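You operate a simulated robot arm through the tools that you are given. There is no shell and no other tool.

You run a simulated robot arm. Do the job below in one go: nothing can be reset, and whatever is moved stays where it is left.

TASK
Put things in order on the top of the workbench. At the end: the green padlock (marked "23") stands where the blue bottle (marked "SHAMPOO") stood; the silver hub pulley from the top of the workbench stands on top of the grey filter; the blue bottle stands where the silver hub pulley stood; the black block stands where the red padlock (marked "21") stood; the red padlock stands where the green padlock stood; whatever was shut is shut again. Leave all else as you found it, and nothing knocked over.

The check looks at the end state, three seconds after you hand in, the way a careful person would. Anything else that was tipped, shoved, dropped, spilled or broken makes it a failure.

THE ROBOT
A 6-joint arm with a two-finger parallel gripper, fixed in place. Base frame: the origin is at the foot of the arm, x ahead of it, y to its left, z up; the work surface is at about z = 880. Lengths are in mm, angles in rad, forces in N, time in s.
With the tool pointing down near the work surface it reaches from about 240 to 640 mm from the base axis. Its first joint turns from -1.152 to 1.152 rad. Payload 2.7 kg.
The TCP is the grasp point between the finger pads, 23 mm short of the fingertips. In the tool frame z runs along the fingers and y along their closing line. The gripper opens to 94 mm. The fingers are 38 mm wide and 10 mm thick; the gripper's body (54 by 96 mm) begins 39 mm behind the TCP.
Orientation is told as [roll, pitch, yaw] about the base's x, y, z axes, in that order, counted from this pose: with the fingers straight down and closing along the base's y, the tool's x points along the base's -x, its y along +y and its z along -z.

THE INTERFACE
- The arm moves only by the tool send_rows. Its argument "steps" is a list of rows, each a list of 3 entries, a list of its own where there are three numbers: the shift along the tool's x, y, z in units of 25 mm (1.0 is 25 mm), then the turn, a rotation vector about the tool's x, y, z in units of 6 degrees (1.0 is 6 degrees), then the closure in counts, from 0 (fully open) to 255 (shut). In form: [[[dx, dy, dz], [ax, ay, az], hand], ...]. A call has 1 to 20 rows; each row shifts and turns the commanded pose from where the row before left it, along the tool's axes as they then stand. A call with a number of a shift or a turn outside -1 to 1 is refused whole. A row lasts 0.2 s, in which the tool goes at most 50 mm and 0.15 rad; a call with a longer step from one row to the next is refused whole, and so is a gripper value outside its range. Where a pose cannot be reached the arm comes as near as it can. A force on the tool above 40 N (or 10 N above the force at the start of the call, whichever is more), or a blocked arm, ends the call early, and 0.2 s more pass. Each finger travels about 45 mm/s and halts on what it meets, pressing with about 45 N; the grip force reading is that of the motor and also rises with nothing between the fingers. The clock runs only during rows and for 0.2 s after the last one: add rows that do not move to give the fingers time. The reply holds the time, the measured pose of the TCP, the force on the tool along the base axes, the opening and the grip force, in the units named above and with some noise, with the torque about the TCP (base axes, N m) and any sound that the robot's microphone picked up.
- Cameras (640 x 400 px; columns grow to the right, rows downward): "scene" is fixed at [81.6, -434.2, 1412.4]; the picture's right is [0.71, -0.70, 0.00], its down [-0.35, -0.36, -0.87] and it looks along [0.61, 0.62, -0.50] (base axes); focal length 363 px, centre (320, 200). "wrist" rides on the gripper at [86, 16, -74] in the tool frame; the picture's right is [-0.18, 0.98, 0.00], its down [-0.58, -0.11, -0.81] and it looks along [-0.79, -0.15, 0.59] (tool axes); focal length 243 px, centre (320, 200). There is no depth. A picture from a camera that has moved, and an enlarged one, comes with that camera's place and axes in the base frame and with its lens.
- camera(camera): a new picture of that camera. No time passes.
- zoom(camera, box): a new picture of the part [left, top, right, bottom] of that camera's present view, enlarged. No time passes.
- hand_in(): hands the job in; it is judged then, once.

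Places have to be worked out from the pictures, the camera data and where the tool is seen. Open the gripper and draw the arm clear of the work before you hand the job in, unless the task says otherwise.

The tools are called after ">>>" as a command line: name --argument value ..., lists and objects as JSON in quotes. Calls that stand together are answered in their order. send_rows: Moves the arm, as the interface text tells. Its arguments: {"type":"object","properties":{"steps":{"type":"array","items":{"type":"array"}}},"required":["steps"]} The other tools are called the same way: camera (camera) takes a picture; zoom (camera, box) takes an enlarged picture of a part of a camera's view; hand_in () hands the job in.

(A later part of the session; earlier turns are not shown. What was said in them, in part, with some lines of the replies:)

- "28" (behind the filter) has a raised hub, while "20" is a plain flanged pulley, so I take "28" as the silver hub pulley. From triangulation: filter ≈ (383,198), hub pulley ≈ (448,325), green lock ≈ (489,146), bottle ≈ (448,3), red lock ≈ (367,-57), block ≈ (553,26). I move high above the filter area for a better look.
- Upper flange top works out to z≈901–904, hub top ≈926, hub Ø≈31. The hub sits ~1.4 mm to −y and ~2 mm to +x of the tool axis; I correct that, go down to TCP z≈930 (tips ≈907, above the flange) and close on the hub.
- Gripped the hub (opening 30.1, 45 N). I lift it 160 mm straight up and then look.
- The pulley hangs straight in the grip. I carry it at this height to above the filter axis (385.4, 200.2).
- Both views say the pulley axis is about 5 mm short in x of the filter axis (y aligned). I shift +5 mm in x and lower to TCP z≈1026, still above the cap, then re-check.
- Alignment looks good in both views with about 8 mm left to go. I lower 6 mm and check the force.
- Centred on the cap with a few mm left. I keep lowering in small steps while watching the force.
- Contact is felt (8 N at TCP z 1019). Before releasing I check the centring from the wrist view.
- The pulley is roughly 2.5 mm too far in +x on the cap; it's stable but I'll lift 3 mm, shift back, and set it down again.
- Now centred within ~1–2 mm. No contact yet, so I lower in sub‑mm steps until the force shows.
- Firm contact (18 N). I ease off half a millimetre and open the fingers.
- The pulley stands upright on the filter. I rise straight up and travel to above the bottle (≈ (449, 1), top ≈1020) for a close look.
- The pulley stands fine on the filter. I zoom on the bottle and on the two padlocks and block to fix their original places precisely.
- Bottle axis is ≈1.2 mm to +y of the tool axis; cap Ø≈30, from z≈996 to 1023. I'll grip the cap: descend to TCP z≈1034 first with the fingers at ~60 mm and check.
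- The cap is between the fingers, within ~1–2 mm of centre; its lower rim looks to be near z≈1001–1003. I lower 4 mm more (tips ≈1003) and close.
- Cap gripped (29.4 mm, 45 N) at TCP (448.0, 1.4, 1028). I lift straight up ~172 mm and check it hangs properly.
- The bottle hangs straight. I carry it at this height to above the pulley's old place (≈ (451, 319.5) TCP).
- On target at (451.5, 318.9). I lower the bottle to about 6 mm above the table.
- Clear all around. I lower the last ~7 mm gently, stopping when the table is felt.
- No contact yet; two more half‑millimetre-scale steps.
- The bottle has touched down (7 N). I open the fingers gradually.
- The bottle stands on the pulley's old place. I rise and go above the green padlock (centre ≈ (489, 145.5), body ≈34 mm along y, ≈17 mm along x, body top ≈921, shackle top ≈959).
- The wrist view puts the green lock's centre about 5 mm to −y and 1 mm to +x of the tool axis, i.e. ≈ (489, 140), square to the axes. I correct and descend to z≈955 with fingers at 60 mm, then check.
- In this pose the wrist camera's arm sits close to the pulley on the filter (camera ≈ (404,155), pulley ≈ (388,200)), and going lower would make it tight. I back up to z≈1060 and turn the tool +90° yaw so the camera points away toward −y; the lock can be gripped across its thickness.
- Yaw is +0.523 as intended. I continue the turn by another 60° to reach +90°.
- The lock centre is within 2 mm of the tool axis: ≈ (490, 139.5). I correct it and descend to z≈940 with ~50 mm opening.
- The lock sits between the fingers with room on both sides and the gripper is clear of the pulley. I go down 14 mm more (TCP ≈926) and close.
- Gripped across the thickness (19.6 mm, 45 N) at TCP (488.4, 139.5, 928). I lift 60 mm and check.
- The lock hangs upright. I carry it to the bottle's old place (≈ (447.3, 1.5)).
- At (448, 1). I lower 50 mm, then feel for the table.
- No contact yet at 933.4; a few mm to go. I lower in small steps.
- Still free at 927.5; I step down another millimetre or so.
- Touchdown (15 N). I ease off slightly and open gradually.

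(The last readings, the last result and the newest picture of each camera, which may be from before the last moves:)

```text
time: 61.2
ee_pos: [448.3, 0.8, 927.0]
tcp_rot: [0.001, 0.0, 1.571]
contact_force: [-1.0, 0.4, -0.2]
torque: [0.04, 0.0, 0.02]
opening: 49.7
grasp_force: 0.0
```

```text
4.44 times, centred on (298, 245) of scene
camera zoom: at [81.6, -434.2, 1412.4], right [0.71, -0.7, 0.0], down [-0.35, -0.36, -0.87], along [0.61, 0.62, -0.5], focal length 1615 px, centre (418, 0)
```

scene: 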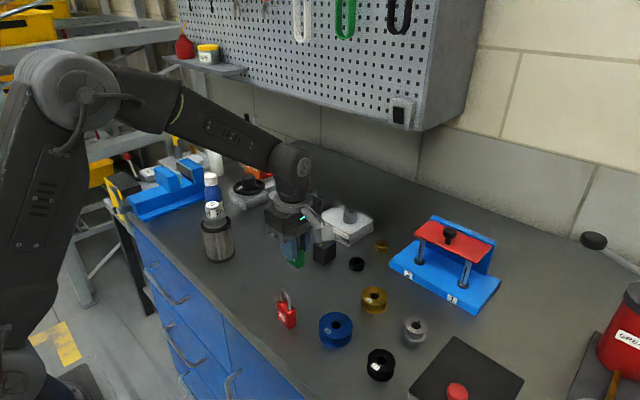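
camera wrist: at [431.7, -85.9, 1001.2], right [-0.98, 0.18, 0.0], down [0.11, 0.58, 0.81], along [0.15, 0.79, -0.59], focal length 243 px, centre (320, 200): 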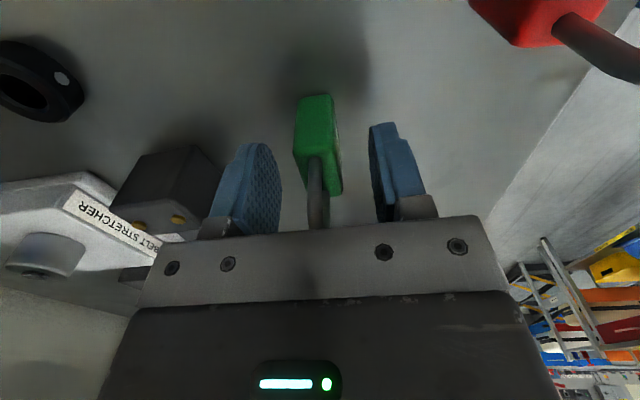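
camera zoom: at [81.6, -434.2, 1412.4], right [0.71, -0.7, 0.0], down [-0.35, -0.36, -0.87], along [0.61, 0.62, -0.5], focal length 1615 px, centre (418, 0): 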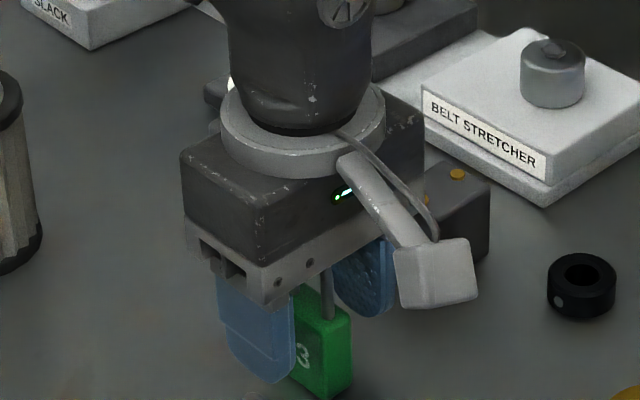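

The green lock stands upright on the bottle's place. I rise to z≈1060 and move over the red padlock (≈ (368, -58)).

>>> send_rows --steps '[[[0, 0, -0.4], [0, 0, 0], 120], [[0, 0, -0.9], [0, 0, 0], 100], [[0, 0, -1], [0, 0, 0], 80], [[0, 0, -1], [0, 0, 0], 40], [[0, 0, -1], [0, 0, 0], 0], [[0, 0, -1], [0, 0, 0], 0], [[0.6, 0.8, 0], [0, 0, 0], 0], [[0.6, 0.8, 0], [0, 0, 0], 0], [[0.6, 0.8, 0], [0, 0, 0], 0], [[0.58, 0.77, 0], [0, 0, 0], 0], [[0, 0, 0], [0, 0, 0], 0], [[0, 0, 0], [0, 0, 0], 0]]'

>>> camera --camera "wrist"

>>> camera --camera "scene"

```text
time: 63.8
ee_pos: [370.4, -55.3, 1059.8]
tcp_rot: [0.0, 0.001, 1.571]
contact_force: [0.8, -0.1, 0.0]
torque: [-0.02, -0.02, 0.01]
opening: 93.9
grasp_force: 0.1
```

```text
taken
camera wrist: at [353.1, -143.1, 1133.6], right [-0.98, 0.18, 0.0], down [0.11, 0.58, 0.81], along [0.15, 0.79, -0.59], focal length 243 px, centre (320, 200)
```

wrist: 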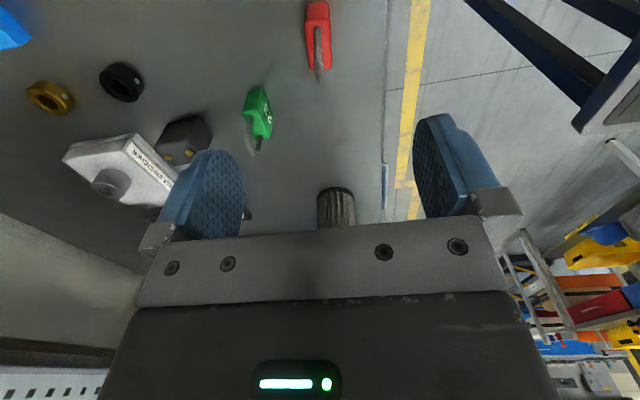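

```text
taken
```

scene: 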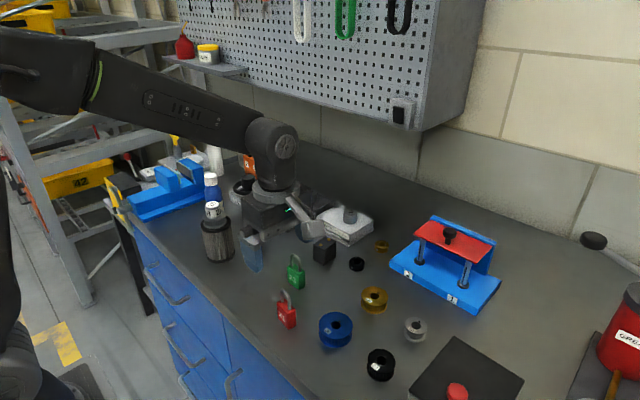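

>>> zoom --camera "wrist" --box '[272, 0, 368, 90]'

>>> zoom --camera "scene" --box '[256, 240, 352, 340]'

```text
4.44 times, centred on (320, 45) of wrist
camera zoom: at [353.1, -143.1, 1133.6], right [-0.98, 0.18, 0.0], down [0.11, 0.58, 0.81], along [0.15, 0.79, -0.59], focal length 1078 px, centre (320, 889)
```

zoom: 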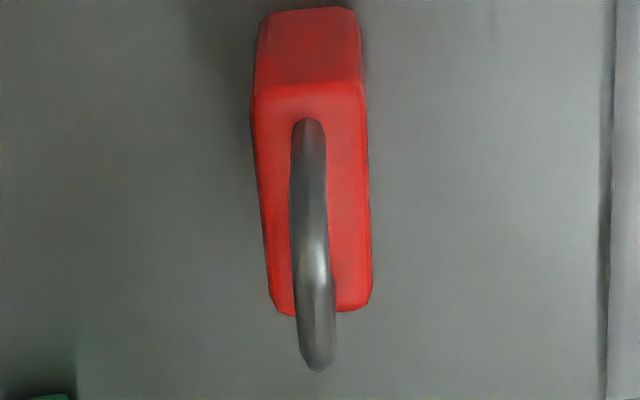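

```text
4.00 times, centred on (304, 290) of scene
camera zoom: at [81.6, -434.2, 1412.4], right [0.71, -0.7, 0.0], down [-0.35, -0.36, -0.87], along [0.61, 0.62, -0.5], focal length 1453 px, centre (384, -160)
```

zoom: 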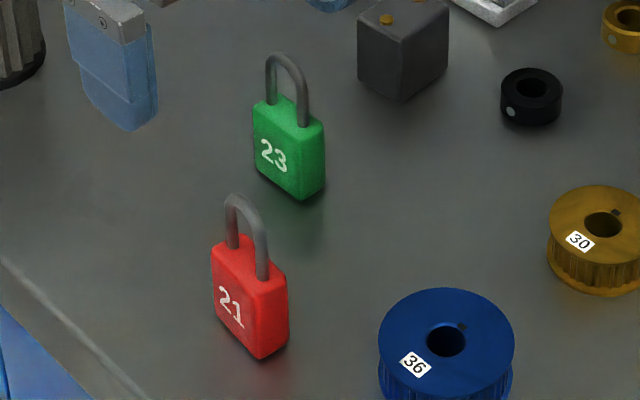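

Red lock centre is ≈5 mm to −y of the tool axis and turned about −5.5° from square. I correct the position, turn the tool by −5.5° yaw, and descend to z≈960 to verify.

>>> send_rows --steps '[[[0.2, 0.01, 0], [0, 0, 0], 40], [[0, 0, 0], [0, 0, 0.92], 80], [[0, 0, 0.8], [0, 0, 0], 110], [[0, 0, 0.9], [0, 0, 0], 120], [[0, 0, 0.9], [0, 0, 0], 120], [[0, 0, 0.9], [0, 0, 0], 120], [[0, 0, 0.5], [0, 0, 0], 120], [[0, 0, 0], [0, 0, 0], 120], [[0, 0, 0], [0, 0, 0], 120]]'

>>> camera --camera "wrist"

>>> zoom --camera "wrist" --box '[240, 60, 400, 220]'

>>> zoom --camera "scene" --box '[240, 230, 352, 340]'

```text
time: 65.8
ee_pos: [366.0, -61.9, 957.8]
tcp_rot: [0.0, 0.0, 1.474]
contact_force: [-0.6, -0.1, -0.4]
torque: [0.01, 0.0, 0.01]
opening: 49.6
grasp_force: 0.1
```

```text
taken
camera wrist: at [341.4, -147.7, 1031.8], right [-0.96, 0.28, 0.0], down [0.16, 0.57, 0.81], along [0.22, 0.77, -0.59], focal length 243 px, centre (320, 200)
```

wrist: 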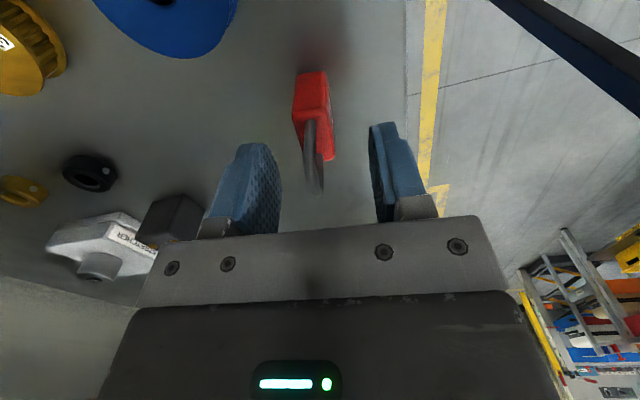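

```text
2.50 times, centred on (320, 140) of wrist
camera zoom: at [341.4, -147.7, 1031.8], right [-0.96, 0.28, 0.0], down [0.16, 0.57, 0.81], along [0.22, 0.77, -0.59], focal length 606 px, centre (320, 350)
```

zoom: 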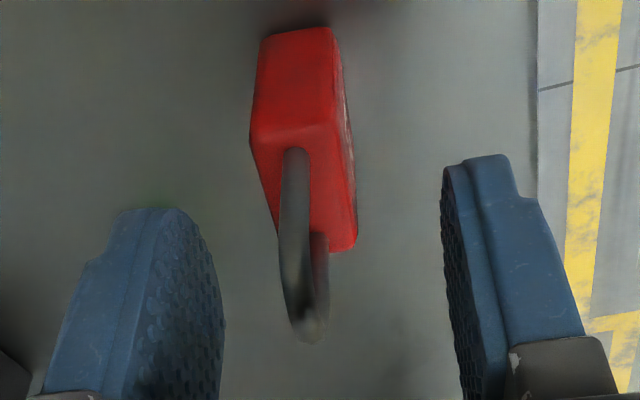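

```text
3.64 times, centred on (296, 285) of scene
camera zoom: at [81.6, -434.2, 1412.4], right [0.71, -0.7, 0.0], down [-0.35, -0.36, -0.87], along [0.61, 0.62, -0.5], focal length 1321 px, centre (407, -109)
```

zoom: 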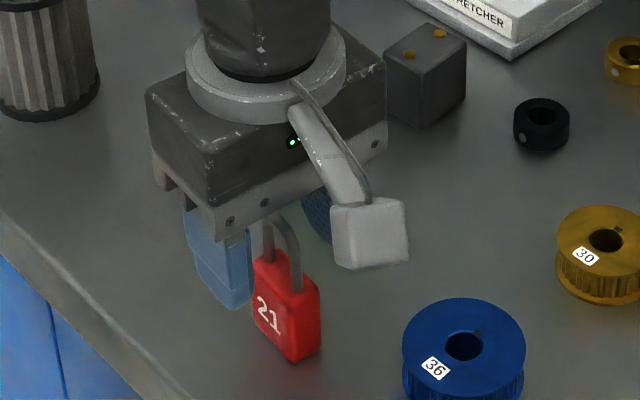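

>>> zoom --camera "wrist" --box '[280, 60, 344, 170]'

```text
3.64 times, centred on (312, 115) of wrist
camera zoom: at [341.4, -147.7, 1031.8], right [-0.96, 0.28, 0.0], down [0.16, 0.57, 0.81], along [0.22, 0.77, -0.59], focal length 882 px, centre (349, 509)
```

zoom: 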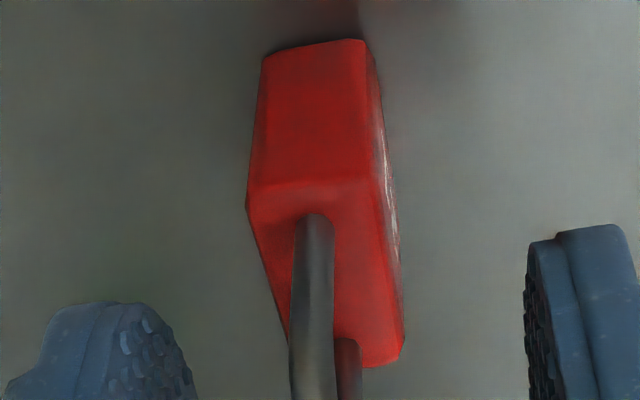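

Aligned now; the lock centre is ≈4 mm toward −tool‑y. I shift, descend to TCP z≈927 and close on it.

>>> send_rows --steps '[[[-0.05, -0.15, 0], [0, 0, 0], 120], [[0, 0, 0.5], [0, 0, 0], 120], [[0, 0, 0.5], [0, 0, 0], 120], [[0, 0, 0.22], [0, 0, 0], 120], [[0, 0, 0], [0, 0, 0], 120], [[0, 0, 0], [0, 0, 0], 120]]'

>>> camera --camera "wrist"

>>> zoom --camera "scene" --box '[240, 250, 336, 340]'

```text
time: 67.2
ee_pos: [370.7, -62.2, 927.2]
tcp_rot: [0.001, 0.002, 1.474]
contact_force: [-0.4, 0.8, -0.4]
torque: [0.02, -0.02, -0.02]
opening: 49.8
grasp_force: 0.1
```

```text
taken
camera wrist: at [345.9, -147.2, 1001.8], right [-0.96, 0.28, 0.0], down [0.16, 0.57, 0.81], along [0.22, 0.77, -0.59], focal length 243 px, centre (320, 200)
```

wrist: 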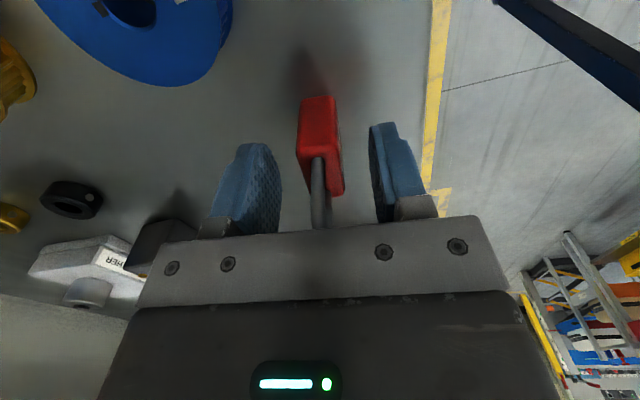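

```text
4.44 times, centred on (288, 295) of scene
camera zoom: at [81.6, -434.2, 1412.4], right [0.71, -0.7, 0.0], down [-0.35, -0.36, -0.87], along [0.61, 0.62, -0.5], focal length 1615 px, centre (462, -222)
```

zoom: 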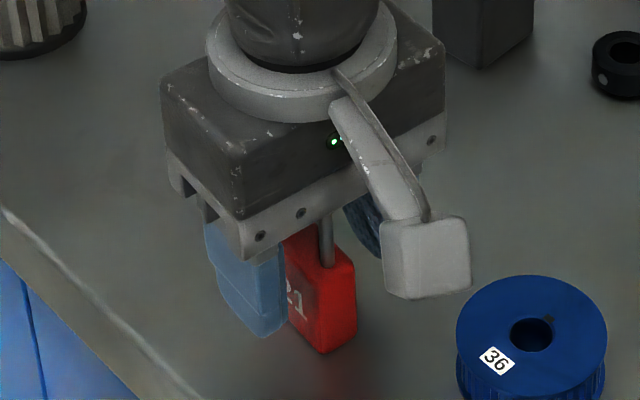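

The red lock is centred between the fingers. I close.

>>> send_rows --steps '[[[0, 0, 0], [0, 0, 0], 150], [[0, 0, 0], [0, 0, 0], 180], [[0, 0, 0], [0, 0, 0], 200], [[0, 0, 0], [0, 0, 0], 255], [[0, 0, 0], [0, 0, 0], 255], [[0, 0, 0], [0, 0, 0], 255], [[0, 0, 0], [0, 0, 0], 255]]'

>>> zoom --camera "wrist" --box '[240, 60, 400, 240]'

```text
time: 68.8
ee_pos: [370.3, -61.8, 928.5]
tcp_rot: [-0.001, -0.001, 1.473]
contact_force: [-0.5, -0.6, 0.6]
torque: [-0.02, 0.04, -0.01]
opening: 19.5
grasp_force: 45.3
```

```text
2.22 times, centred on (320, 150) of wrist
camera zoom: at [345.9, -147.2, 1002.0], right [-0.96, 0.28, 0.0], down [0.16, 0.57, 0.81], along [0.22, 0.77, -0.59], focal length 539 px, centre (320, 311)
```

zoom: 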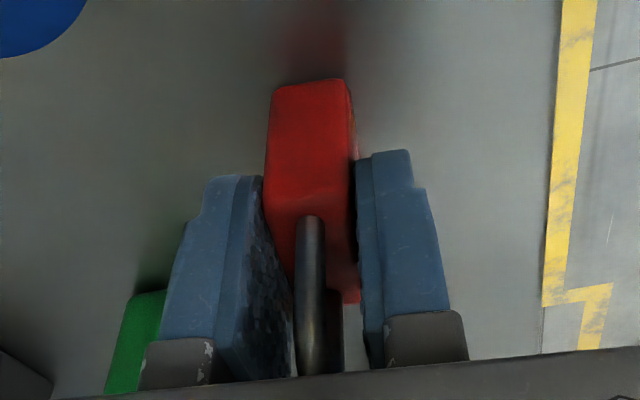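

Gripped (19.5 mm). I lift 112 mm (to clear the green lock on the way), turn back to +90° yaw to match the green lock's old orientation, and look.

>>> send_rows --steps '[[[0, 0, -0.2], [0, 0, 0], 255], [[0, 0, -0.6], [0, 0, 0], 255], [[0, 0, -0.9], [0, 0, 0], 255], [[0, 0, -0.9], [0, 0, 0], 255], [[0, 0, -0.9], [0, 0, 0], 255], [[0, 0, -0.7], [0, 0, 0], 255], [[0, 0, -0.3], [0, 0, 0], 255], [[0, 0, 0], [0, 0, -0.46], 255], [[0, 0, 0], [0, 0, -0.46], 255], [[0, 0, 0], [0, 0, 0], 255]]'

>>> camera --camera "scene"

```text
time: 71.0
ee_pos: [372.6, -62.0, 1039.7]
tcp_rot: [0.0, -0.002, 1.572]
contact_force: [0.4, -0.2, -1.1]
torque: [-0.01, -0.01, 0.03]
opening: 19.3
grasp_force: 45.4
```

```text
taken
```

scene: 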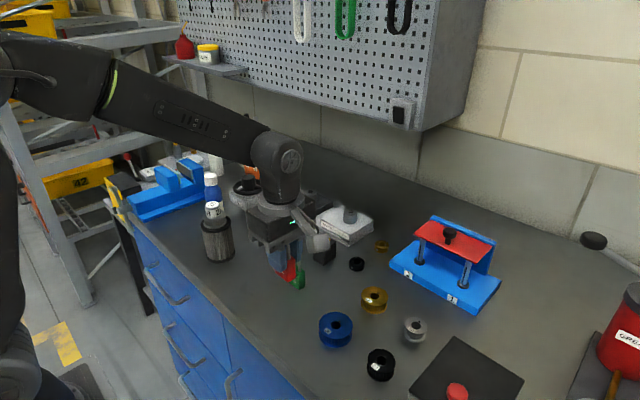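

The red lock is held upright. I carry it over to the green lock's old place (≈ (488.5, 139.7)).

>>> send_rows --steps '[[[-0.45, -0.26, 0], [0, 0, 0], 255], [[-0.9, -0.523, 0], [0, 0, 0], 255], [[-0.9, -0.523, 0], [0, 0, 0], 255], [[-0.9, -0.523, 0], [0, 0, 0], 255], [[-0.9, -0.523, 0], [0, 0, 0], 255], [[-0.9, -0.523, 0], [0, 0, 0], 255], [[-0.9, -0.523, 0], [0, 0, 0], 255], [[-0.9, -0.523, 0], [0, 0, 0], 255], [[-0.9, -0.523, 0], [0, 0, 0], 255], [[-0.42, -0.24, 0], [0, 0, 0], 255], [[0, 0, 0], [0, 0, 0], 255], [[0, 0, 0], [0, 0, 0], 255]]'

>>> camera --camera "wrist"

>>> camera --camera "scene"

```text
time: 73.6
ee_pos: [488.0, 139.3, 1042.2]
tcp_rot: [0.0, 0.001, 1.571]
contact_force: [-0.1, -0.3, -1.7]
torque: [0.0, -0.01, -0.02]
opening: 19.4
grasp_force: 45.2
```

```text
taken
camera wrist: at [472.4, 52.3, 1116.4], right [-0.98, 0.18, 0.0], down [0.11, 0.58, 0.81], along [0.15, 0.79, -0.59], focal length 243 px, centre (320, 200)
```

wrist: 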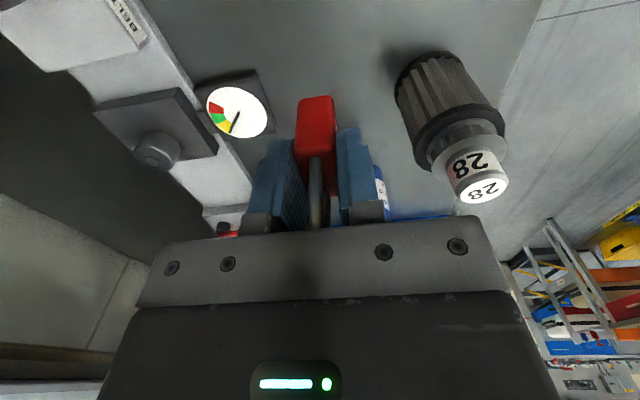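

```text
taken
```

scene: 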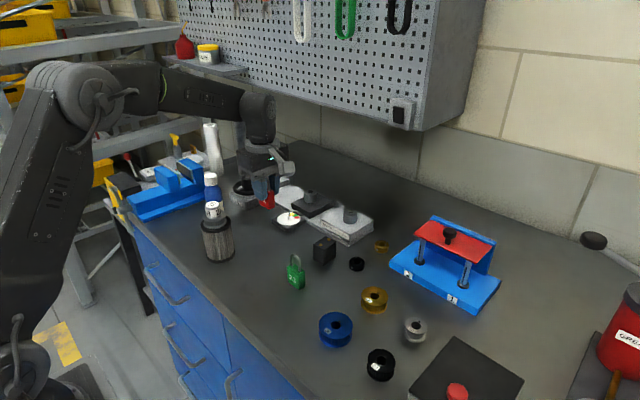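

On target. I lower 108 mm, staying a few mm above the table.

>>> send_rows --steps '[[[0, 0, 0.5], [0, 0, 0], 255], [[0, 0, 0.9], [0, 0, 0], 255], [[0, 0, 0.9], [0, 0, 0], 255], [[0, 0, 0.9], [0, 0, 0], 255], [[0, 0, 0.7], [0, 0, 0], 255], [[0, 0, 0.4], [0, 0, 0], 255], [[0, 0, 0], [0, 0, 0], 255], [[0, 0, 0], [0, 0, 0], 255]]'

>>> zoom --camera "scene" --box '[220, 170, 316, 270]'

```text
time: 75.4
ee_pos: [490.4, 140.7, 933.7]
tcp_rot: [0.001, 0.0, 1.569]
contact_force: [-0.6, -0.1, -1.0]
torque: [0.02, -0.06, -0.01]
opening: 19.4
grasp_force: 45.3
```

```text
4.00 times, centred on (268, 220) of scene
camera zoom: at [81.6, -434.2, 1412.4], right [0.71, -0.7, 0.0], down [-0.35, -0.36, -0.87], along [0.61, 0.62, -0.5], focal length 1453 px, centre (528, 120)
```

zoom: 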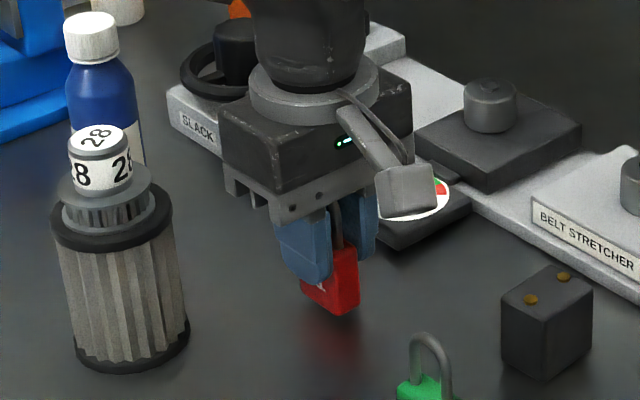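

Looks the same as the green lock's earlier spot in this view. I step down to the table.

>>> send_rows --steps '[[[0, 0, 0.08], [0, 0, 0], 255], [[0, 0, 0.08], [0, 0, 0], 255], [[0, 0, 0.04], [0, 0, 0], 255], [[0, 0, 0], [0, 0, 0], 255]]'

```text
time: 76.4
ee_pos: [488.7, 138.3, 928.1]
tcp_rot: [-0.001, 0.0, 1.571]
contact_force: [-0.2, 1.1, -0.3]
torque: [-0.02, 0.04, -0.02]
opening: 19.3
grasp_force: 44.6
```

>>> send_rows --steps '[[[0, 0, 0.03], [0, 0, 0], 255], [[0, 0, 0.03], [0, 0, 0], 255], [[0, 0, 0], [0, 0, 0], 255]]'

```text
time: 77.2
ee_pos: [489.8, 140.0, 928.5]
tcp_rot: [-0.001, -0.002, 1.57]
contact_force: [-3.6, -1.2, 8.1]
torque: [-0.09, 0.15, 0.04]
opening: 19.2
grasp_force: 45.0
```

Touchdown (8 N). I open gradually and check that it stands.

>>> send_rows --steps '[[[0, 0, -0.01], [0, 0, 0], 255], [[0, 0, 0], [0, 0, 0], 198], [[0, 0, 0], [0, 0, 0], 185], [[0, 0, 0], [0, 0, 0], 160], [[0, 0, 0], [0, 0, 0], 130], [[0, 0, 0], [0, 0, 0], 120], [[0, 0, 0], [0, 0, 0], 120]]'

>>> camera --camera "wrist"

>>> zoom --camera "scene" --box '[220, 170, 316, 270]'

```text
time: 78.8
ee_pos: [490.8, 140.9, 927.6]
tcp_rot: [0.001, -0.001, 1.569]
contact_force: [-0.8, -0.4, -0.1]
torque: [0.01, 0.03, -0.01]
opening: 49.7
grasp_force: 0.0
```

```text
taken
camera wrist: at [473.1, 52.7, 1001.7], right [-0.98, 0.18, 0.0], down [0.11, 0.58, 0.81], along [0.15, 0.79, -0.59], focal length 243 px, centre (320, 200)
```

wrist: 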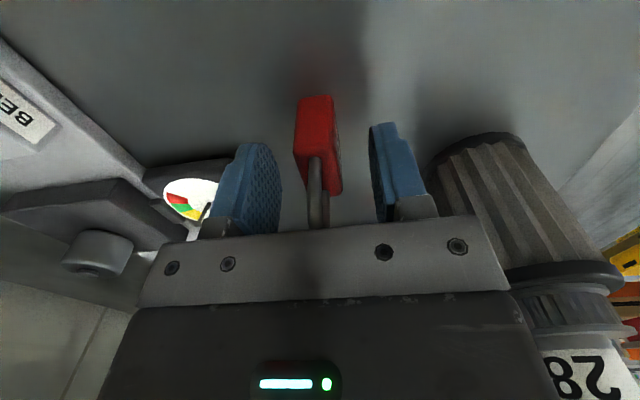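

```text
4.00 times, centred on (268, 220) of scene
camera zoom: at [81.6, -434.2, 1412.4], right [0.71, -0.7, 0.0], down [-0.35, -0.36, -0.87], along [0.61, 0.62, -0.5], focal length 1453 px, centre (528, 120)
```

zoom: 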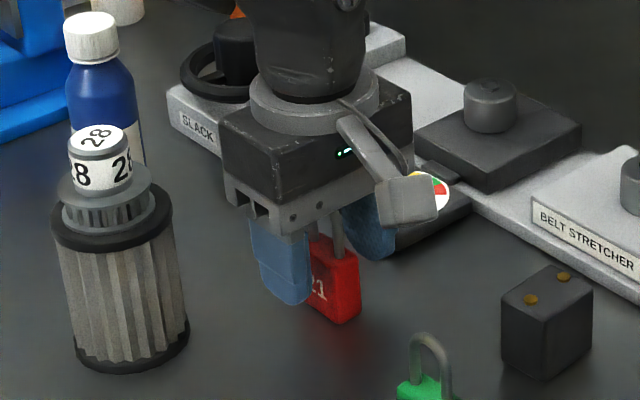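

The red lock stands where the green one was. Next the black block: wrist data put it at ≈ (549, 19), 40 mm along x, 30 mm along y, top ≈923, turned ≈+4°. I rise and move above it.

>>> send_rows --steps '[[[0, 0, -0.4], [0, 0, 0], 120], [[0, 0, -0.9], [0, 0, 0], 100], [[0, 0, -1], [0, 0, 0], 80], [[0, 0, -1], [0, 0, 0], 40], [[0, 0, -1], [0, 0, 0], 0], [[0, 0, -1], [0, 0, 0], 0], [[0.8, -0.4, 0], [0, 0, 0], 0], [[0.8, -0.4, 0], [0, 0, 0], 0], [[0.8, -0.4, 0], [0, 0, 0], 0], [[0.8, -0.4, 0], [0, 0, 0], 0], [[0.8, -0.4, 0], [0, 0, 0], 0], [[0.83, -0.4, 0], [0, 0, 0], 0], [[0, 0, 0], [0, 0, -0.65], 0], [[0, 0, 0], [0, 0, 0], 0], [[0, 0, 0], [0, 0, 0], 0]]'

>>> camera --camera "wrist"

>>> camera --camera "scene"

```text
time: 82.0
ee_pos: [549.0, 19.1, 1059.7]
tcp_rot: [-0.001, -0.001, 1.638]
contact_force: [0.8, -0.6, 0.5]
torque: [0.0, 0.01, -0.01]
opening: 94.2
grasp_force: 0.0
```

```text
taken
camera wrist: at [539.1, -68.9, 1133.4], right [-0.99, 0.12, 0.0], down [0.07, 0.59, 0.81], along [0.09, 0.8, -0.59], focal length 243 px, centre (320, 200)
```

wrist: 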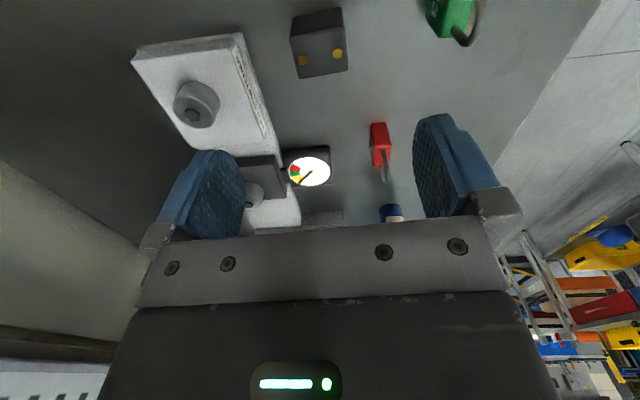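

```text
taken
```

scene: 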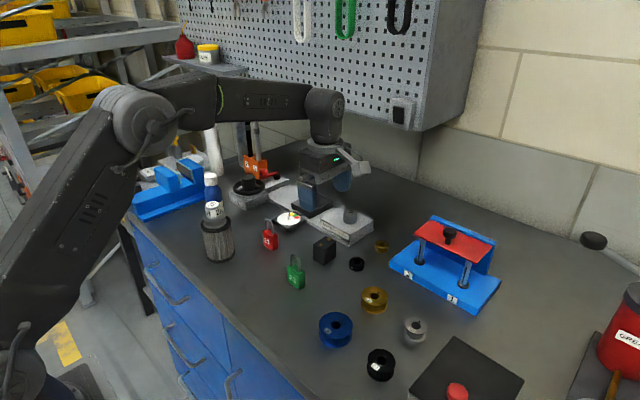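

>>> zoom --camera "wrist" --box '[256, 0, 384, 90]'

>>> zoom --camera "scene" --box '[240, 200, 368, 300]'

```text
4.44 times, centred on (320, 45) of wrist
camera zoom: at [539.1, -68.9, 1133.4], right [-0.99, 0.12, 0.0], down [0.07, 0.59, 0.81], along [0.09, 0.8, -0.59], focal length 1078 px, centre (320, 889)
```

zoom: 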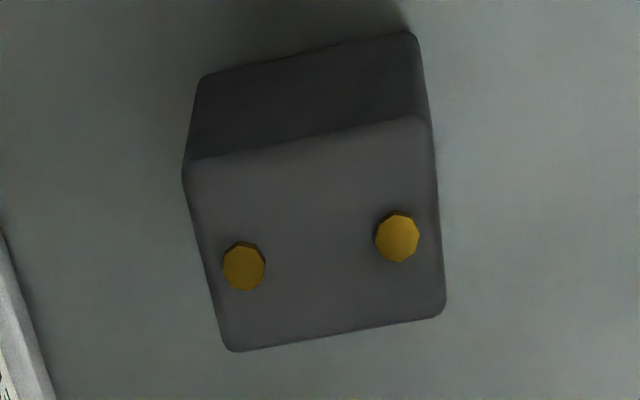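

```text
4.00 times, centred on (304, 250) of scene
camera zoom: at [81.6, -434.2, 1412.4], right [0.71, -0.7, 0.0], down [-0.35, -0.36, -0.87], along [0.61, 0.62, -0.5], focal length 1453 px, centre (384, 0)
```

zoom: 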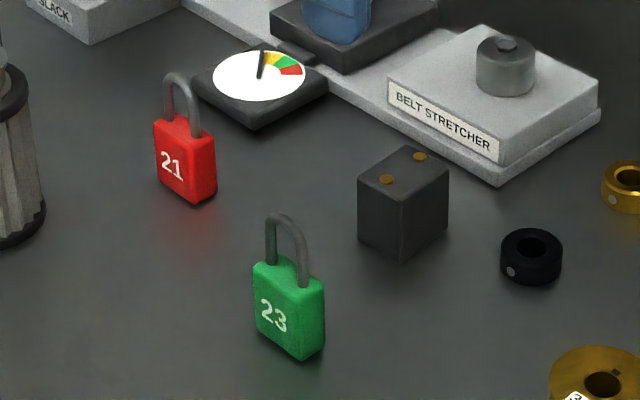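

The block is square to the tool and ~1.5 mm off. I correct and descend to z≈950 (tips just above the block) with ~62 mm opening to verify.

>>> send_rows --steps '[[[-0.06, 0.01, 0.6], [0, 0, 0], 40], [[0, 0, 0.9], [0, 0, 0], 80], [[0, 0, 0.9], [0, 0, 0], 85], [[0, 0, 0.9], [0, 0, 0], 85], [[0, 0, 0.7], [0, 0, 0], 85], [[0, 0, 0.4], [0, 0, 0], 85], [[0, 0, 0], [0, 0, 0], 85], [[0, 0, 0], [0, 0, 0], 85]]'

>>> camera --camera "wrist"

>>> zoom --camera "scene" --box '[260, 180, 388, 290]'

```text
time: 83.8
ee_pos: [548.0, 21.1, 949.8]
tcp_rot: [0.0, 0.0, 1.638]
contact_force: [0.8, -0.5, -0.1]
torque: [0.0, 0.0, 0.03]
opening: 62.5
grasp_force: 0.1
```

```text
taken
camera wrist: at [537.3, -67.6, 1023.7], right [-0.99, 0.12, 0.0], down [0.07, 0.59, 0.81], along [0.09, 0.8, -0.59], focal length 243 px, centre (320, 200)
```

wrist: 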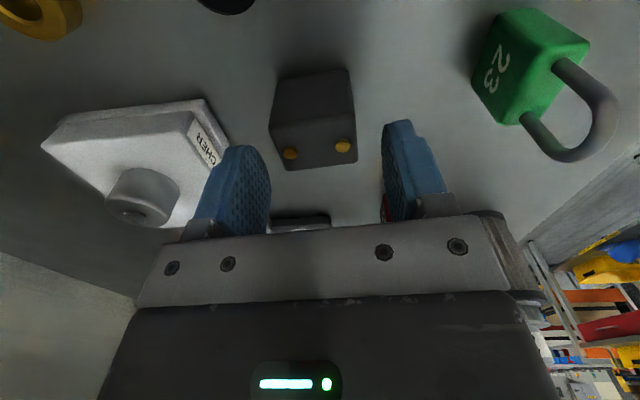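

```text
3.64 times, centred on (324, 235) of scene
camera zoom: at [81.6, -434.2, 1412.4], right [0.71, -0.7, 0.0], down [-0.35, -0.36, -0.87], along [0.61, 0.62, -0.5], focal length 1321 px, centre (306, 73)
```

zoom: 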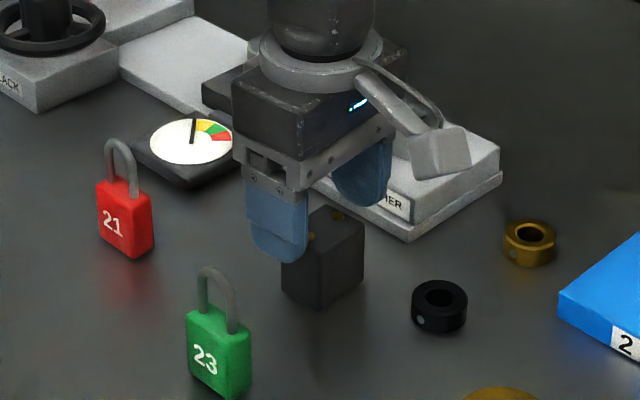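

>>> zoom --camera "wrist" --box '[224, 50, 416, 200]'

```text
2.67 times, centred on (320, 125) of wrist
camera zoom: at [537.3, -67.6, 1023.7], right [-0.99, 0.12, 0.0], down [0.07, 0.59, 0.81], along [0.09, 0.8, -0.59], focal length 647 px, centre (320, 400)
```

zoom: 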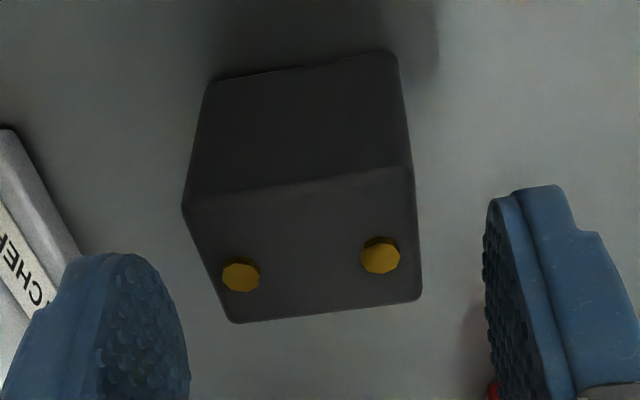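

Aligned; 1.5 mm lateral correction. I descend to TCP z≈912 (tips ≈889) and close on the block.

>>> send_rows --steps '[[[-0.01, -0.06, 0], [0, 0, 0], 85], [[0, 0, 0.6], [0, 0, 0], 85], [[0, 0, 0.6], [0, 0, 0], 85], [[0, 0, 0.32], [0, 0, 0], 85], [[0, 0, 0], [0, 0, 0], 85], [[0, 0, 0], [0, 0, 0], 115], [[0, 0, 0], [0, 0, 0], 140], [[0, 0, 0], [0, 0, 0], 160], [[0, 0, 0], [0, 0, 0], 255], [[0, 0, 0], [0, 0, 0], 255], [[0, 0, 0], [0, 0, 0], 255], [[0, 0, 0], [0, 0, 0], 255]]'

>>> camera --camera "wrist"

>>> zoom --camera "scene" --box '[260, 180, 388, 290]'

```text
time: 86.4
ee_pos: [550.8, 20.4, 912.7]
tcp_rot: [0.0, 0.0, 1.639]
contact_force: [-0.3, -0.4, -0.2]
torque: [-0.06, 0.02, -0.05]
opening: 43.3
grasp_force: 45.4
```

```text
taken
camera wrist: at [540.1, -67.8, 986.6], right [-0.99, 0.12, 0.0], down [0.07, 0.59, 0.81], along [0.09, 0.8, -0.59], focal length 243 px, centre (320, 200)
```

wrist: 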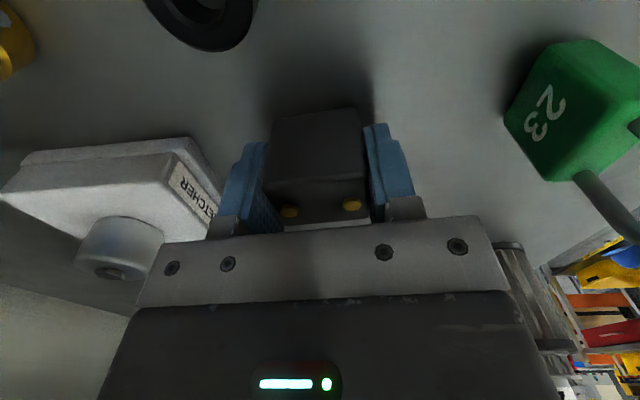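

```text
3.64 times, centred on (324, 235) of scene
camera zoom: at [81.6, -434.2, 1412.4], right [0.71, -0.7, 0.0], down [-0.35, -0.36, -0.87], along [0.61, 0.62, -0.5], focal length 1321 px, centre (306, 73)
```

zoom: 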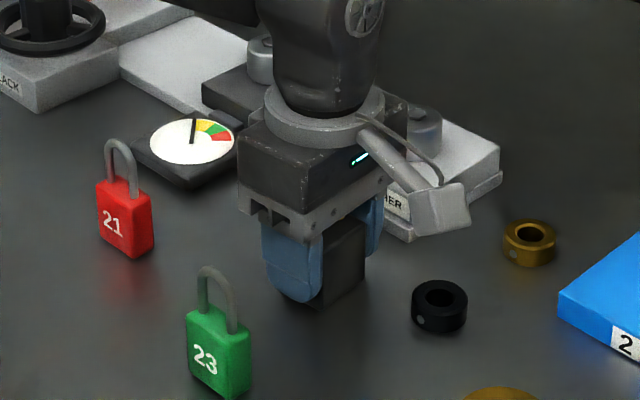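

Block gripped (43.3 mm) at TCP ≈ (550, 20.5, 912.5). I lift 128 mm so it passes well above the green lock.

>>> send_rows --steps '[[[0, 0, -0.2], [0, 0, 0], 255], [[0, 0, -0.6], [0, 0, 0], 255], [[0, 0, -0.9], [0, 0, 0], 255], [[0, 0, -0.9], [0, 0, 0], 255], [[0, 0, -0.9], [0, 0, 0], 255], [[0, 0, -0.9], [0, 0, 0], 255], [[0, 0, -0.5], [0, 0, 0], 255], [[0, 0, -0.22], [0, 0, 0], 255], [[0, 0, 0], [0, 0, 0], 255]]'

>>> camera --camera "scene"

>>> camera --camera "wrist"

```text
time: 88.4
ee_pos: [549.6, 22.0, 1040.2]
tcp_rot: [0.0, 0.0, 1.639]
contact_force: [0.3, -0.2, -0.2]
torque: [0.0, 0.0, -0.01]
opening: 43.4
grasp_force: 45.3
```

```text
taken
```

scene: 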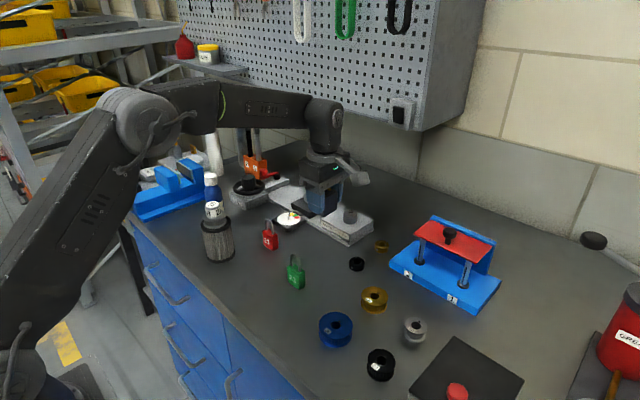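

```text
taken
camera wrist: at [539.1, -67.6, 1114.3], right [-0.99, 0.12, 0.0], down [0.07, 0.59, 0.81], along [0.09, 0.8, -0.59], focal length 243 px, centre (320, 200)
```

wrist: 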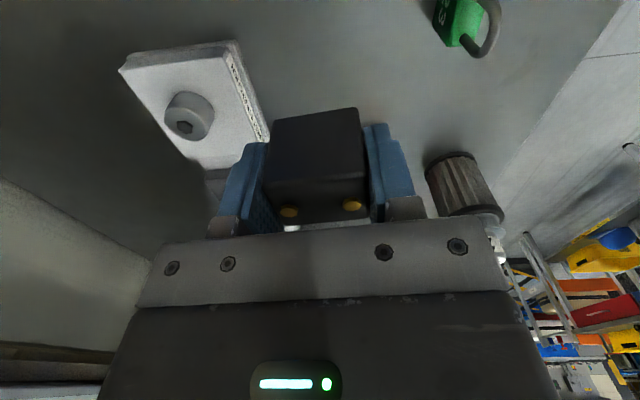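

The block is held firmly and level. I carry it over to the red lock's old place (≈ (371, -61.5)).

>>> send_rows --steps '[[[0.17, 0.45, 0], [0, 0, 0], 255], [[0.35, 0.92, 0], [0, 0, 0], 255], [[0.35, 0.92, 0], [0, 0, 0], 255], [[0.35, 0.92, 0], [0, 0, 0], 255], [[0.35, 0.92, 0], [0, 0, 0], 255], [[0.35, 0.92, 0], [0, 0, 0], 255], [[0.35, 0.92, 0], [0, 0, 0], 255], [[0.35, 0.92, 0], [0, 0, 0], 255], [[0.177, 0.458, 0], [0, 0, 0], 255], [[0, 0, 0], [0, 0, 0], 255], [[0, 0, 0], [0, 0, 0], 255]]'

>>> camera --camera "wrist"

>>> camera --camera "scene"

```text
time: 90.8
ee_pos: [372.7, -61.7, 1039.3]
tcp_rot: [-0.001, 0.001, 1.638]
contact_force: [-0.8, -0.5, -0.5]
torque: [0.02, -0.05, -0.01]
opening: 43.4
grasp_force: 45.4
```

```text
taken
camera wrist: at [362.3, -150.5, 1113.3], right [-0.99, 0.12, 0.0], down [0.07, 0.59, 0.81], along [0.09, 0.8, -0.59], focal length 243 px, centre (320, 200)
```

wrist: 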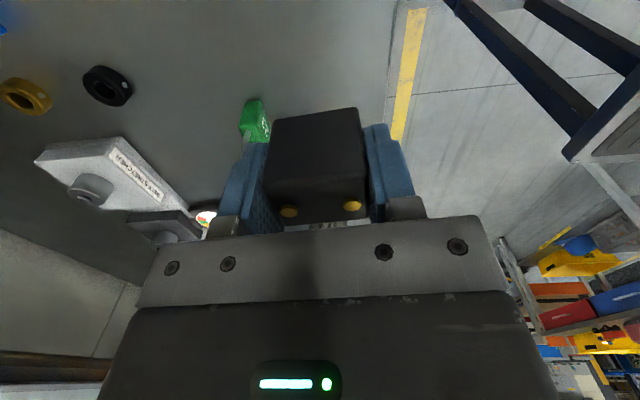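

```text
taken
```

scene: 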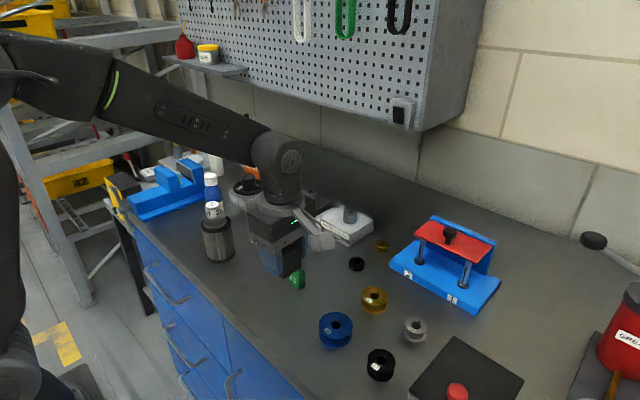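

On target with the green lock clear. I lower 120 mm, stopping a few mm above the table.

>>> send_rows --steps '[[[0, 0, 0.5], [0, 0, 0], 255], [[0, 0, 0.9], [0, 0, 0], 255], [[0, 0, 0.9], [0, 0, 0], 255], [[0, 0, 0.9], [0, 0, 0], 255], [[0, 0, 0.8], [0, 0, 0], 255], [[0, 0, 0.5], [0, 0, 0], 255], [[0, 0, 0.3], [0, 0, 0], 255], [[0, 0, 0], [0, 0, 0], 255], [[0, 0, 0], [0, 0, 0], 255]]'

>>> zoom --camera "scene" --box '[240, 230, 352, 340]'

```text
time: 92.8
ee_pos: [374.0, -62.1, 919.7]
tcp_rot: [0.0, 0.0, 1.637]
contact_force: [-0.3, -0.4, -0.3]
torque: [0.0, 0.0, -0.03]
opening: 43.2
grasp_force: 44.5
```

```text
3.64 times, centred on (296, 285) of scene
camera zoom: at [81.6, -434.2, 1412.4], right [0.71, -0.7, 0.0], down [-0.35, -0.36, -0.87], along [0.61, 0.62, -0.5], focal length 1321 px, centre (407, -109)
```

zoom: 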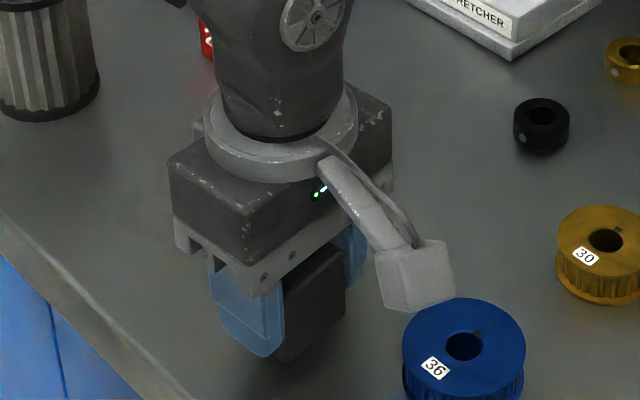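

I nudge 1 mm in −x and lower the last millimetres in small steps.

>>> send_rows --steps '[[[0, 0.05, 0.1], [0, 0, 0], 255], [[0, 0, 0.08], [0, 0, 0], 255], [[0, 0, 0.04], [0, 0, 0], 255], [[0, 0, 0], [0, 0, 0], 255]]'

```text
time: 93.8
ee_pos: [370.1, -62.1, 913.5]
tcp_rot: [-0.001, 0.0, 1.637]
contact_force: [0.8, 0.5, -0.9]
torque: [-0.02, -0.01, -0.03]
opening: 43.5
grasp_force: 45.2
```

>>> send_rows --steps '[[[0, 0, 0.03], [0, 0, 0], 255], [[0, 0, 0.03], [0, 0, 0], 255], [[0, 0, 0], [0, 0, 0], 255]]'

```text
time: 94.6
ee_pos: [369.2, -62.8, 913.3]
tcp_rot: [0.0, 0.0, 1.638]
contact_force: [0.4, 0.5, -0.5]
torque: [0.01, 0.03, -0.02]
opening: 43.4
grasp_force: 45.4
```

Still no contact; another small step.

>>> send_rows --steps '[[[0, 0, 0.025], [0, 0, 0], 255], [[0, 0, 0.025], [0, 0, 0], 255], [[0, 0, 0], [0, 0, 0], 255]]'

```text
time: 95.4
ee_pos: [371.5, -61.9, 912.5]
tcp_rot: [-0.003, 0.001, 1.638]
contact_force: [-1.5, -2.0, 9.0]
torque: [-0.09, 0.12, 0.04]
opening: 43.4
grasp_force: 44.8
```

Touchdown (9 N). I open gradually.

>>> send_rows --steps '[[[0, 0, -0.01], [0, 0, 0], 255], [[0, 0, 0], [0, 0, 0], 135], [[0, 0, 0], [0, 0, 0], 125], [[0, 0, 0], [0, 0, 0], 105], [[0, 0, 0], [0, 0, 0], 85], [[0, 0, 0], [0, 0, 0], 85], [[0, 0, 0], [0, 0, 0], 85]]'

>>> camera --camera "wrist"

>>> zoom --camera "scene" --box '[240, 230, 352, 340]'

```text
time: 97.0
ee_pos: [370.0, -61.2, 911.9]
tcp_rot: [0.0, 0.0, 1.639]
contact_force: [0.2, -0.9, 0.8]
torque: [-0.01, 0.0, 0.05]
opening: 62.6
grasp_force: 0.2
```

```text
taken
camera wrist: at [360.1, -150.2, 985.8], right [-0.99, 0.12, 0.0], down [0.07, 0.59, 0.81], along [0.09, 0.8, -0.59], focal length 243 px, centre (320, 200)
```

wrist: 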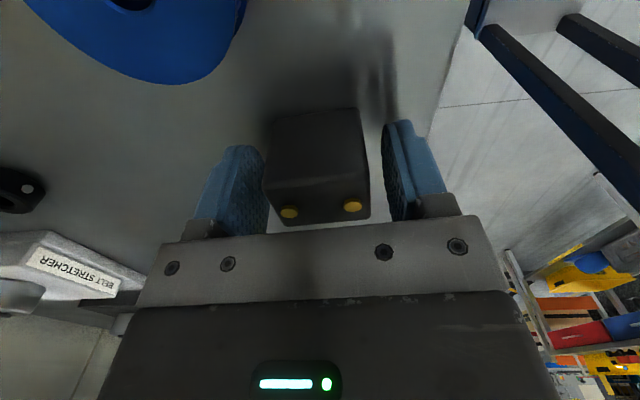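

```text
3.64 times, centred on (296, 285) of scene
camera zoom: at [81.6, -434.2, 1412.4], right [0.71, -0.7, 0.0], down [-0.35, -0.36, -0.87], along [0.61, 0.62, -0.5], focal length 1321 px, centre (407, -109)
```

zoom: 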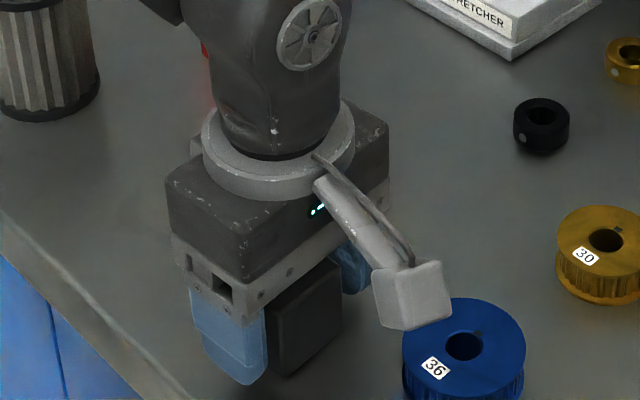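

The block stands on the red lock's place. I rise straight up well clear of everything, with the gripper open.

>>> send_rows --steps '[[[0, 0, -0.4], [0, 0, 0], 85], [[0, 0, -0.9], [0, 0, 0], 60], [[0, 0, -1], [0, 0, 0], 30], [[0, 0, -1], [0, 0, 0], 0], [[0, 0, -1], [0, 0, 0], 0], [[0, 0, -1], [0, 0, 0], 0], [[0, 0, -1], [0, 0, 0], 0], [[0, 0, -1], [0, 0, 0], 0], [[0, 0, -1], [0, 0, 0], 0], [[0, 0, -1], [0, 0, 0], 0], [[0, 0, -1], [0, 0, 0], 0], [[0, 0, -1], [0, 0, 0], 0], [[0, 0, -0.5], [0, 0, 0], 0], [[0, 0, 0], [0, 0, 0], 0]]'

>>> camera --camera "scene"

>>> camera --camera "wrist"

```text
time: 100.0
ee_pos: [371.0, -63.2, 1206.5]
tcp_rot: [0.0, -0.002, 1.641]
contact_force: [0.5, 0.2, -0.2]
torque: [-0.02, 0.04, -0.01]
opening: 93.7
grasp_force: 0.0
```

```text
taken
```

scene: 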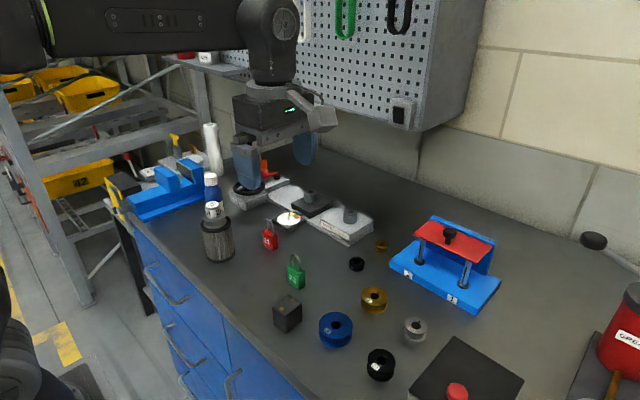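

```text
taken
camera wrist: at [360.1, -151.7, 1280.4], right [-0.99, 0.12, 0.0], down [0.07, 0.59, 0.81], along [0.09, 0.8, -0.59], focal length 243 px, centre (320, 200)
```

wrist: 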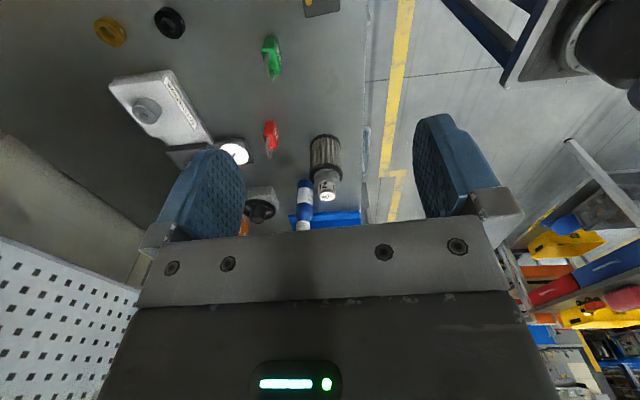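

Everything stands. I compare against the original views with the same zoom boxes.

>>> zoom --camera "scene" --box '[180, 180, 340, 280]'

>>> zoom --camera "scene" --box '[260, 220, 460, 345]'

>>> zoom --camera "scene" --box '[180, 160, 244, 270]'

>>> zoom --camera "scene" --box '[400, 200, 640, 400]'

```text
4.00 times, centred on (260, 230) of scene
camera zoom: at [81.6, -434.2, 1412.4], right [0.71, -0.7, 0.0], down [-0.35, -0.36, -0.87], along [0.61, 0.62, -0.5], focal length 1453 px, centre (560, 80)
```

zoom: 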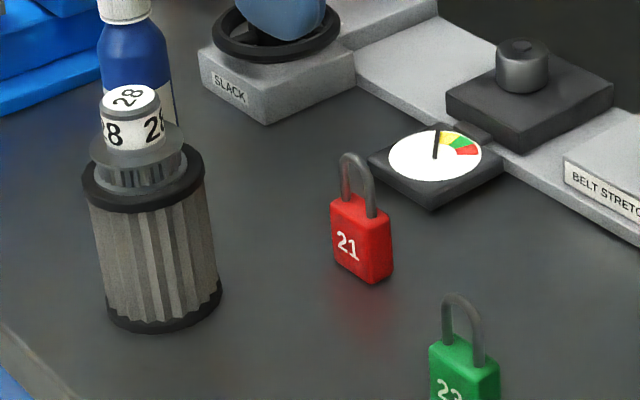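

```text
3.20 times, centred on (360, 282) of scene
camera zoom: at [81.6, -434.2, 1412.4], right [0.71, -0.7, 0.0], down [-0.35, -0.36, -0.87], along [0.61, 0.62, -0.5], focal length 1162 px, centre (192, -64)
```

zoom: 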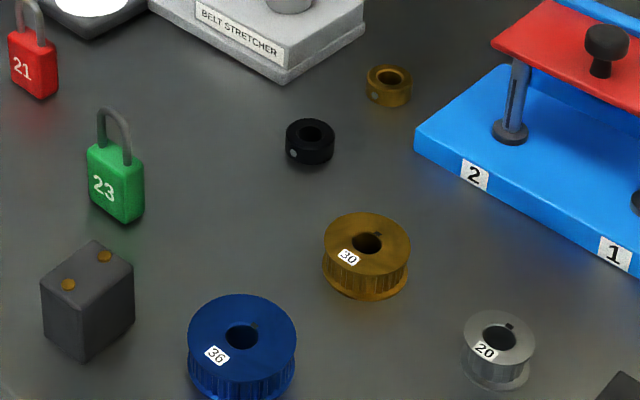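

```text
3.64 times, centred on (212, 215) of scene
camera zoom: at [81.6, -434.2, 1412.4], right [0.71, -0.7, 0.0], down [-0.35, -0.36, -0.87], along [0.61, 0.62, -0.5], focal length 1321 px, centre (713, 146)
```

zoom: 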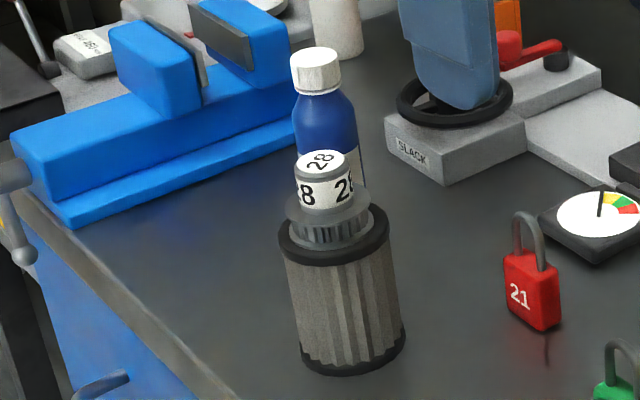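

```text
2.00 times, centred on (520, 300) of scene
camera zoom: at [81.6, -434.2, 1412.4], right [0.71, -0.7, 0.0], down [-0.35, -0.36, -0.87], along [0.61, 0.62, -0.5], focal length 727 px, centre (-80, 0)
```

zoom: 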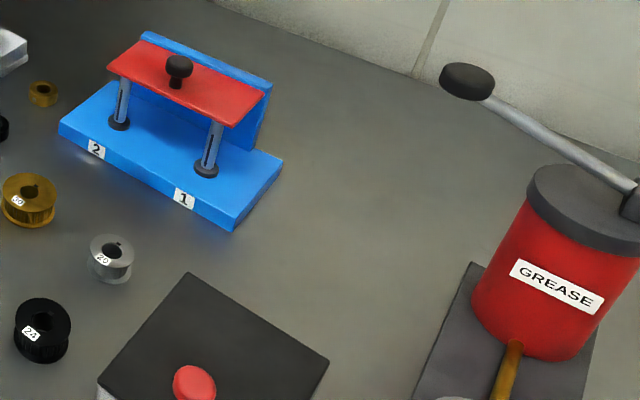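

Red-for-green and green-for-bottle match well. I check the block's placement against the red lock's former base more precisely.

>>> zoom --camera "scene" --box '[248, 284, 328, 334]'

>>> zoom --camera "scene" --box '[264, 245, 328, 295]'

```text
8.00 times, centred on (288, 309) of scene
camera zoom: at [81.6, -434.2, 1412.4], right [0.71, -0.7, 0.0], down [-0.35, -0.36, -0.87], along [0.61, 0.62, -0.5], focal length 2906 px, centre (576, -672)
```

zoom: 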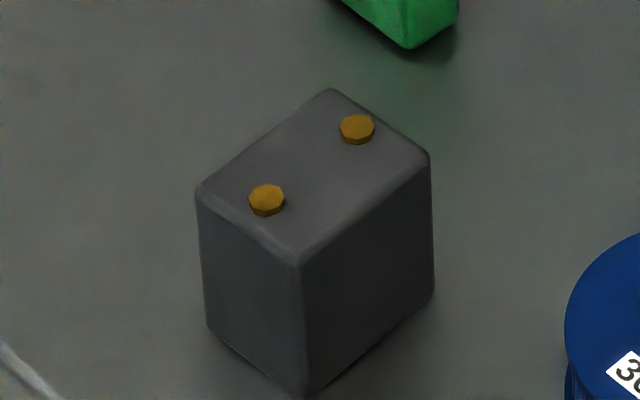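

```text
8.00 times, centred on (296, 270) of scene
camera zoom: at [81.6, -434.2, 1412.4], right [0.71, -0.7, 0.0], down [-0.35, -0.36, -0.87], along [0.61, 0.62, -0.5], focal length 2906 px, centre (512, -360)
```

zoom: 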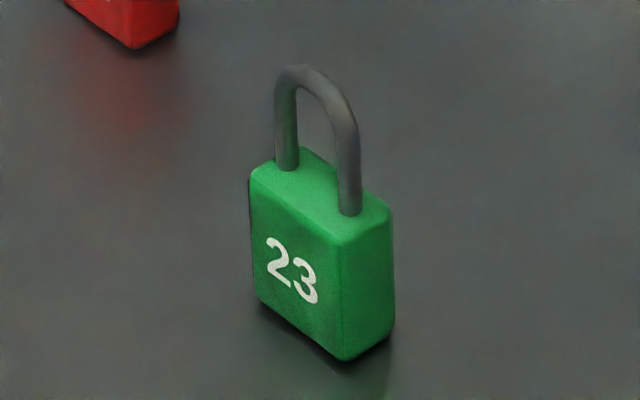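

All checks match: pulley "28" stands on the filter, and the bottle, green lock, red lock and block are upright on their target places within a few mm. Nothing was opened, the gripper is empty and open, and the arm is well clear, so I hand in.

>>> hand_in

```text
The job is handed in.
```

I made all five moves and handed the job in. In the last pictures everything was standing upright and nothing else looked moved.

| Item | Where it stands now | How close |
|---|---|---|
| Silver hub pulley (marked "28") | On top of the grey filter | Centred to about 1–2 mm |
| Blue bottle | Where the hub pulley stood | Placed by arm position; its base was hidden behind the filter, so I couldn't check it in a picture |
| Green padlock "23" | Where the blue bottle stood | Within about 2 mm |
| Red padlock "21" | Where the green padlock stood | Matches the green padlock's old spot to within about 2 mm |
| Black block | Where the red padlock stood | About 3 mm off, towards the robot's right |

- **Which pulley:** I took "28" as the silver hub pulley because it is the one with a raised hub. The other silver pulley, "20", is plain, so I left it alone.
- **Shut things:** I didn't open anything, so there was nothing to shut again.
- **Arm:** it finished open and empty, more than 150 mm above the tallest item.
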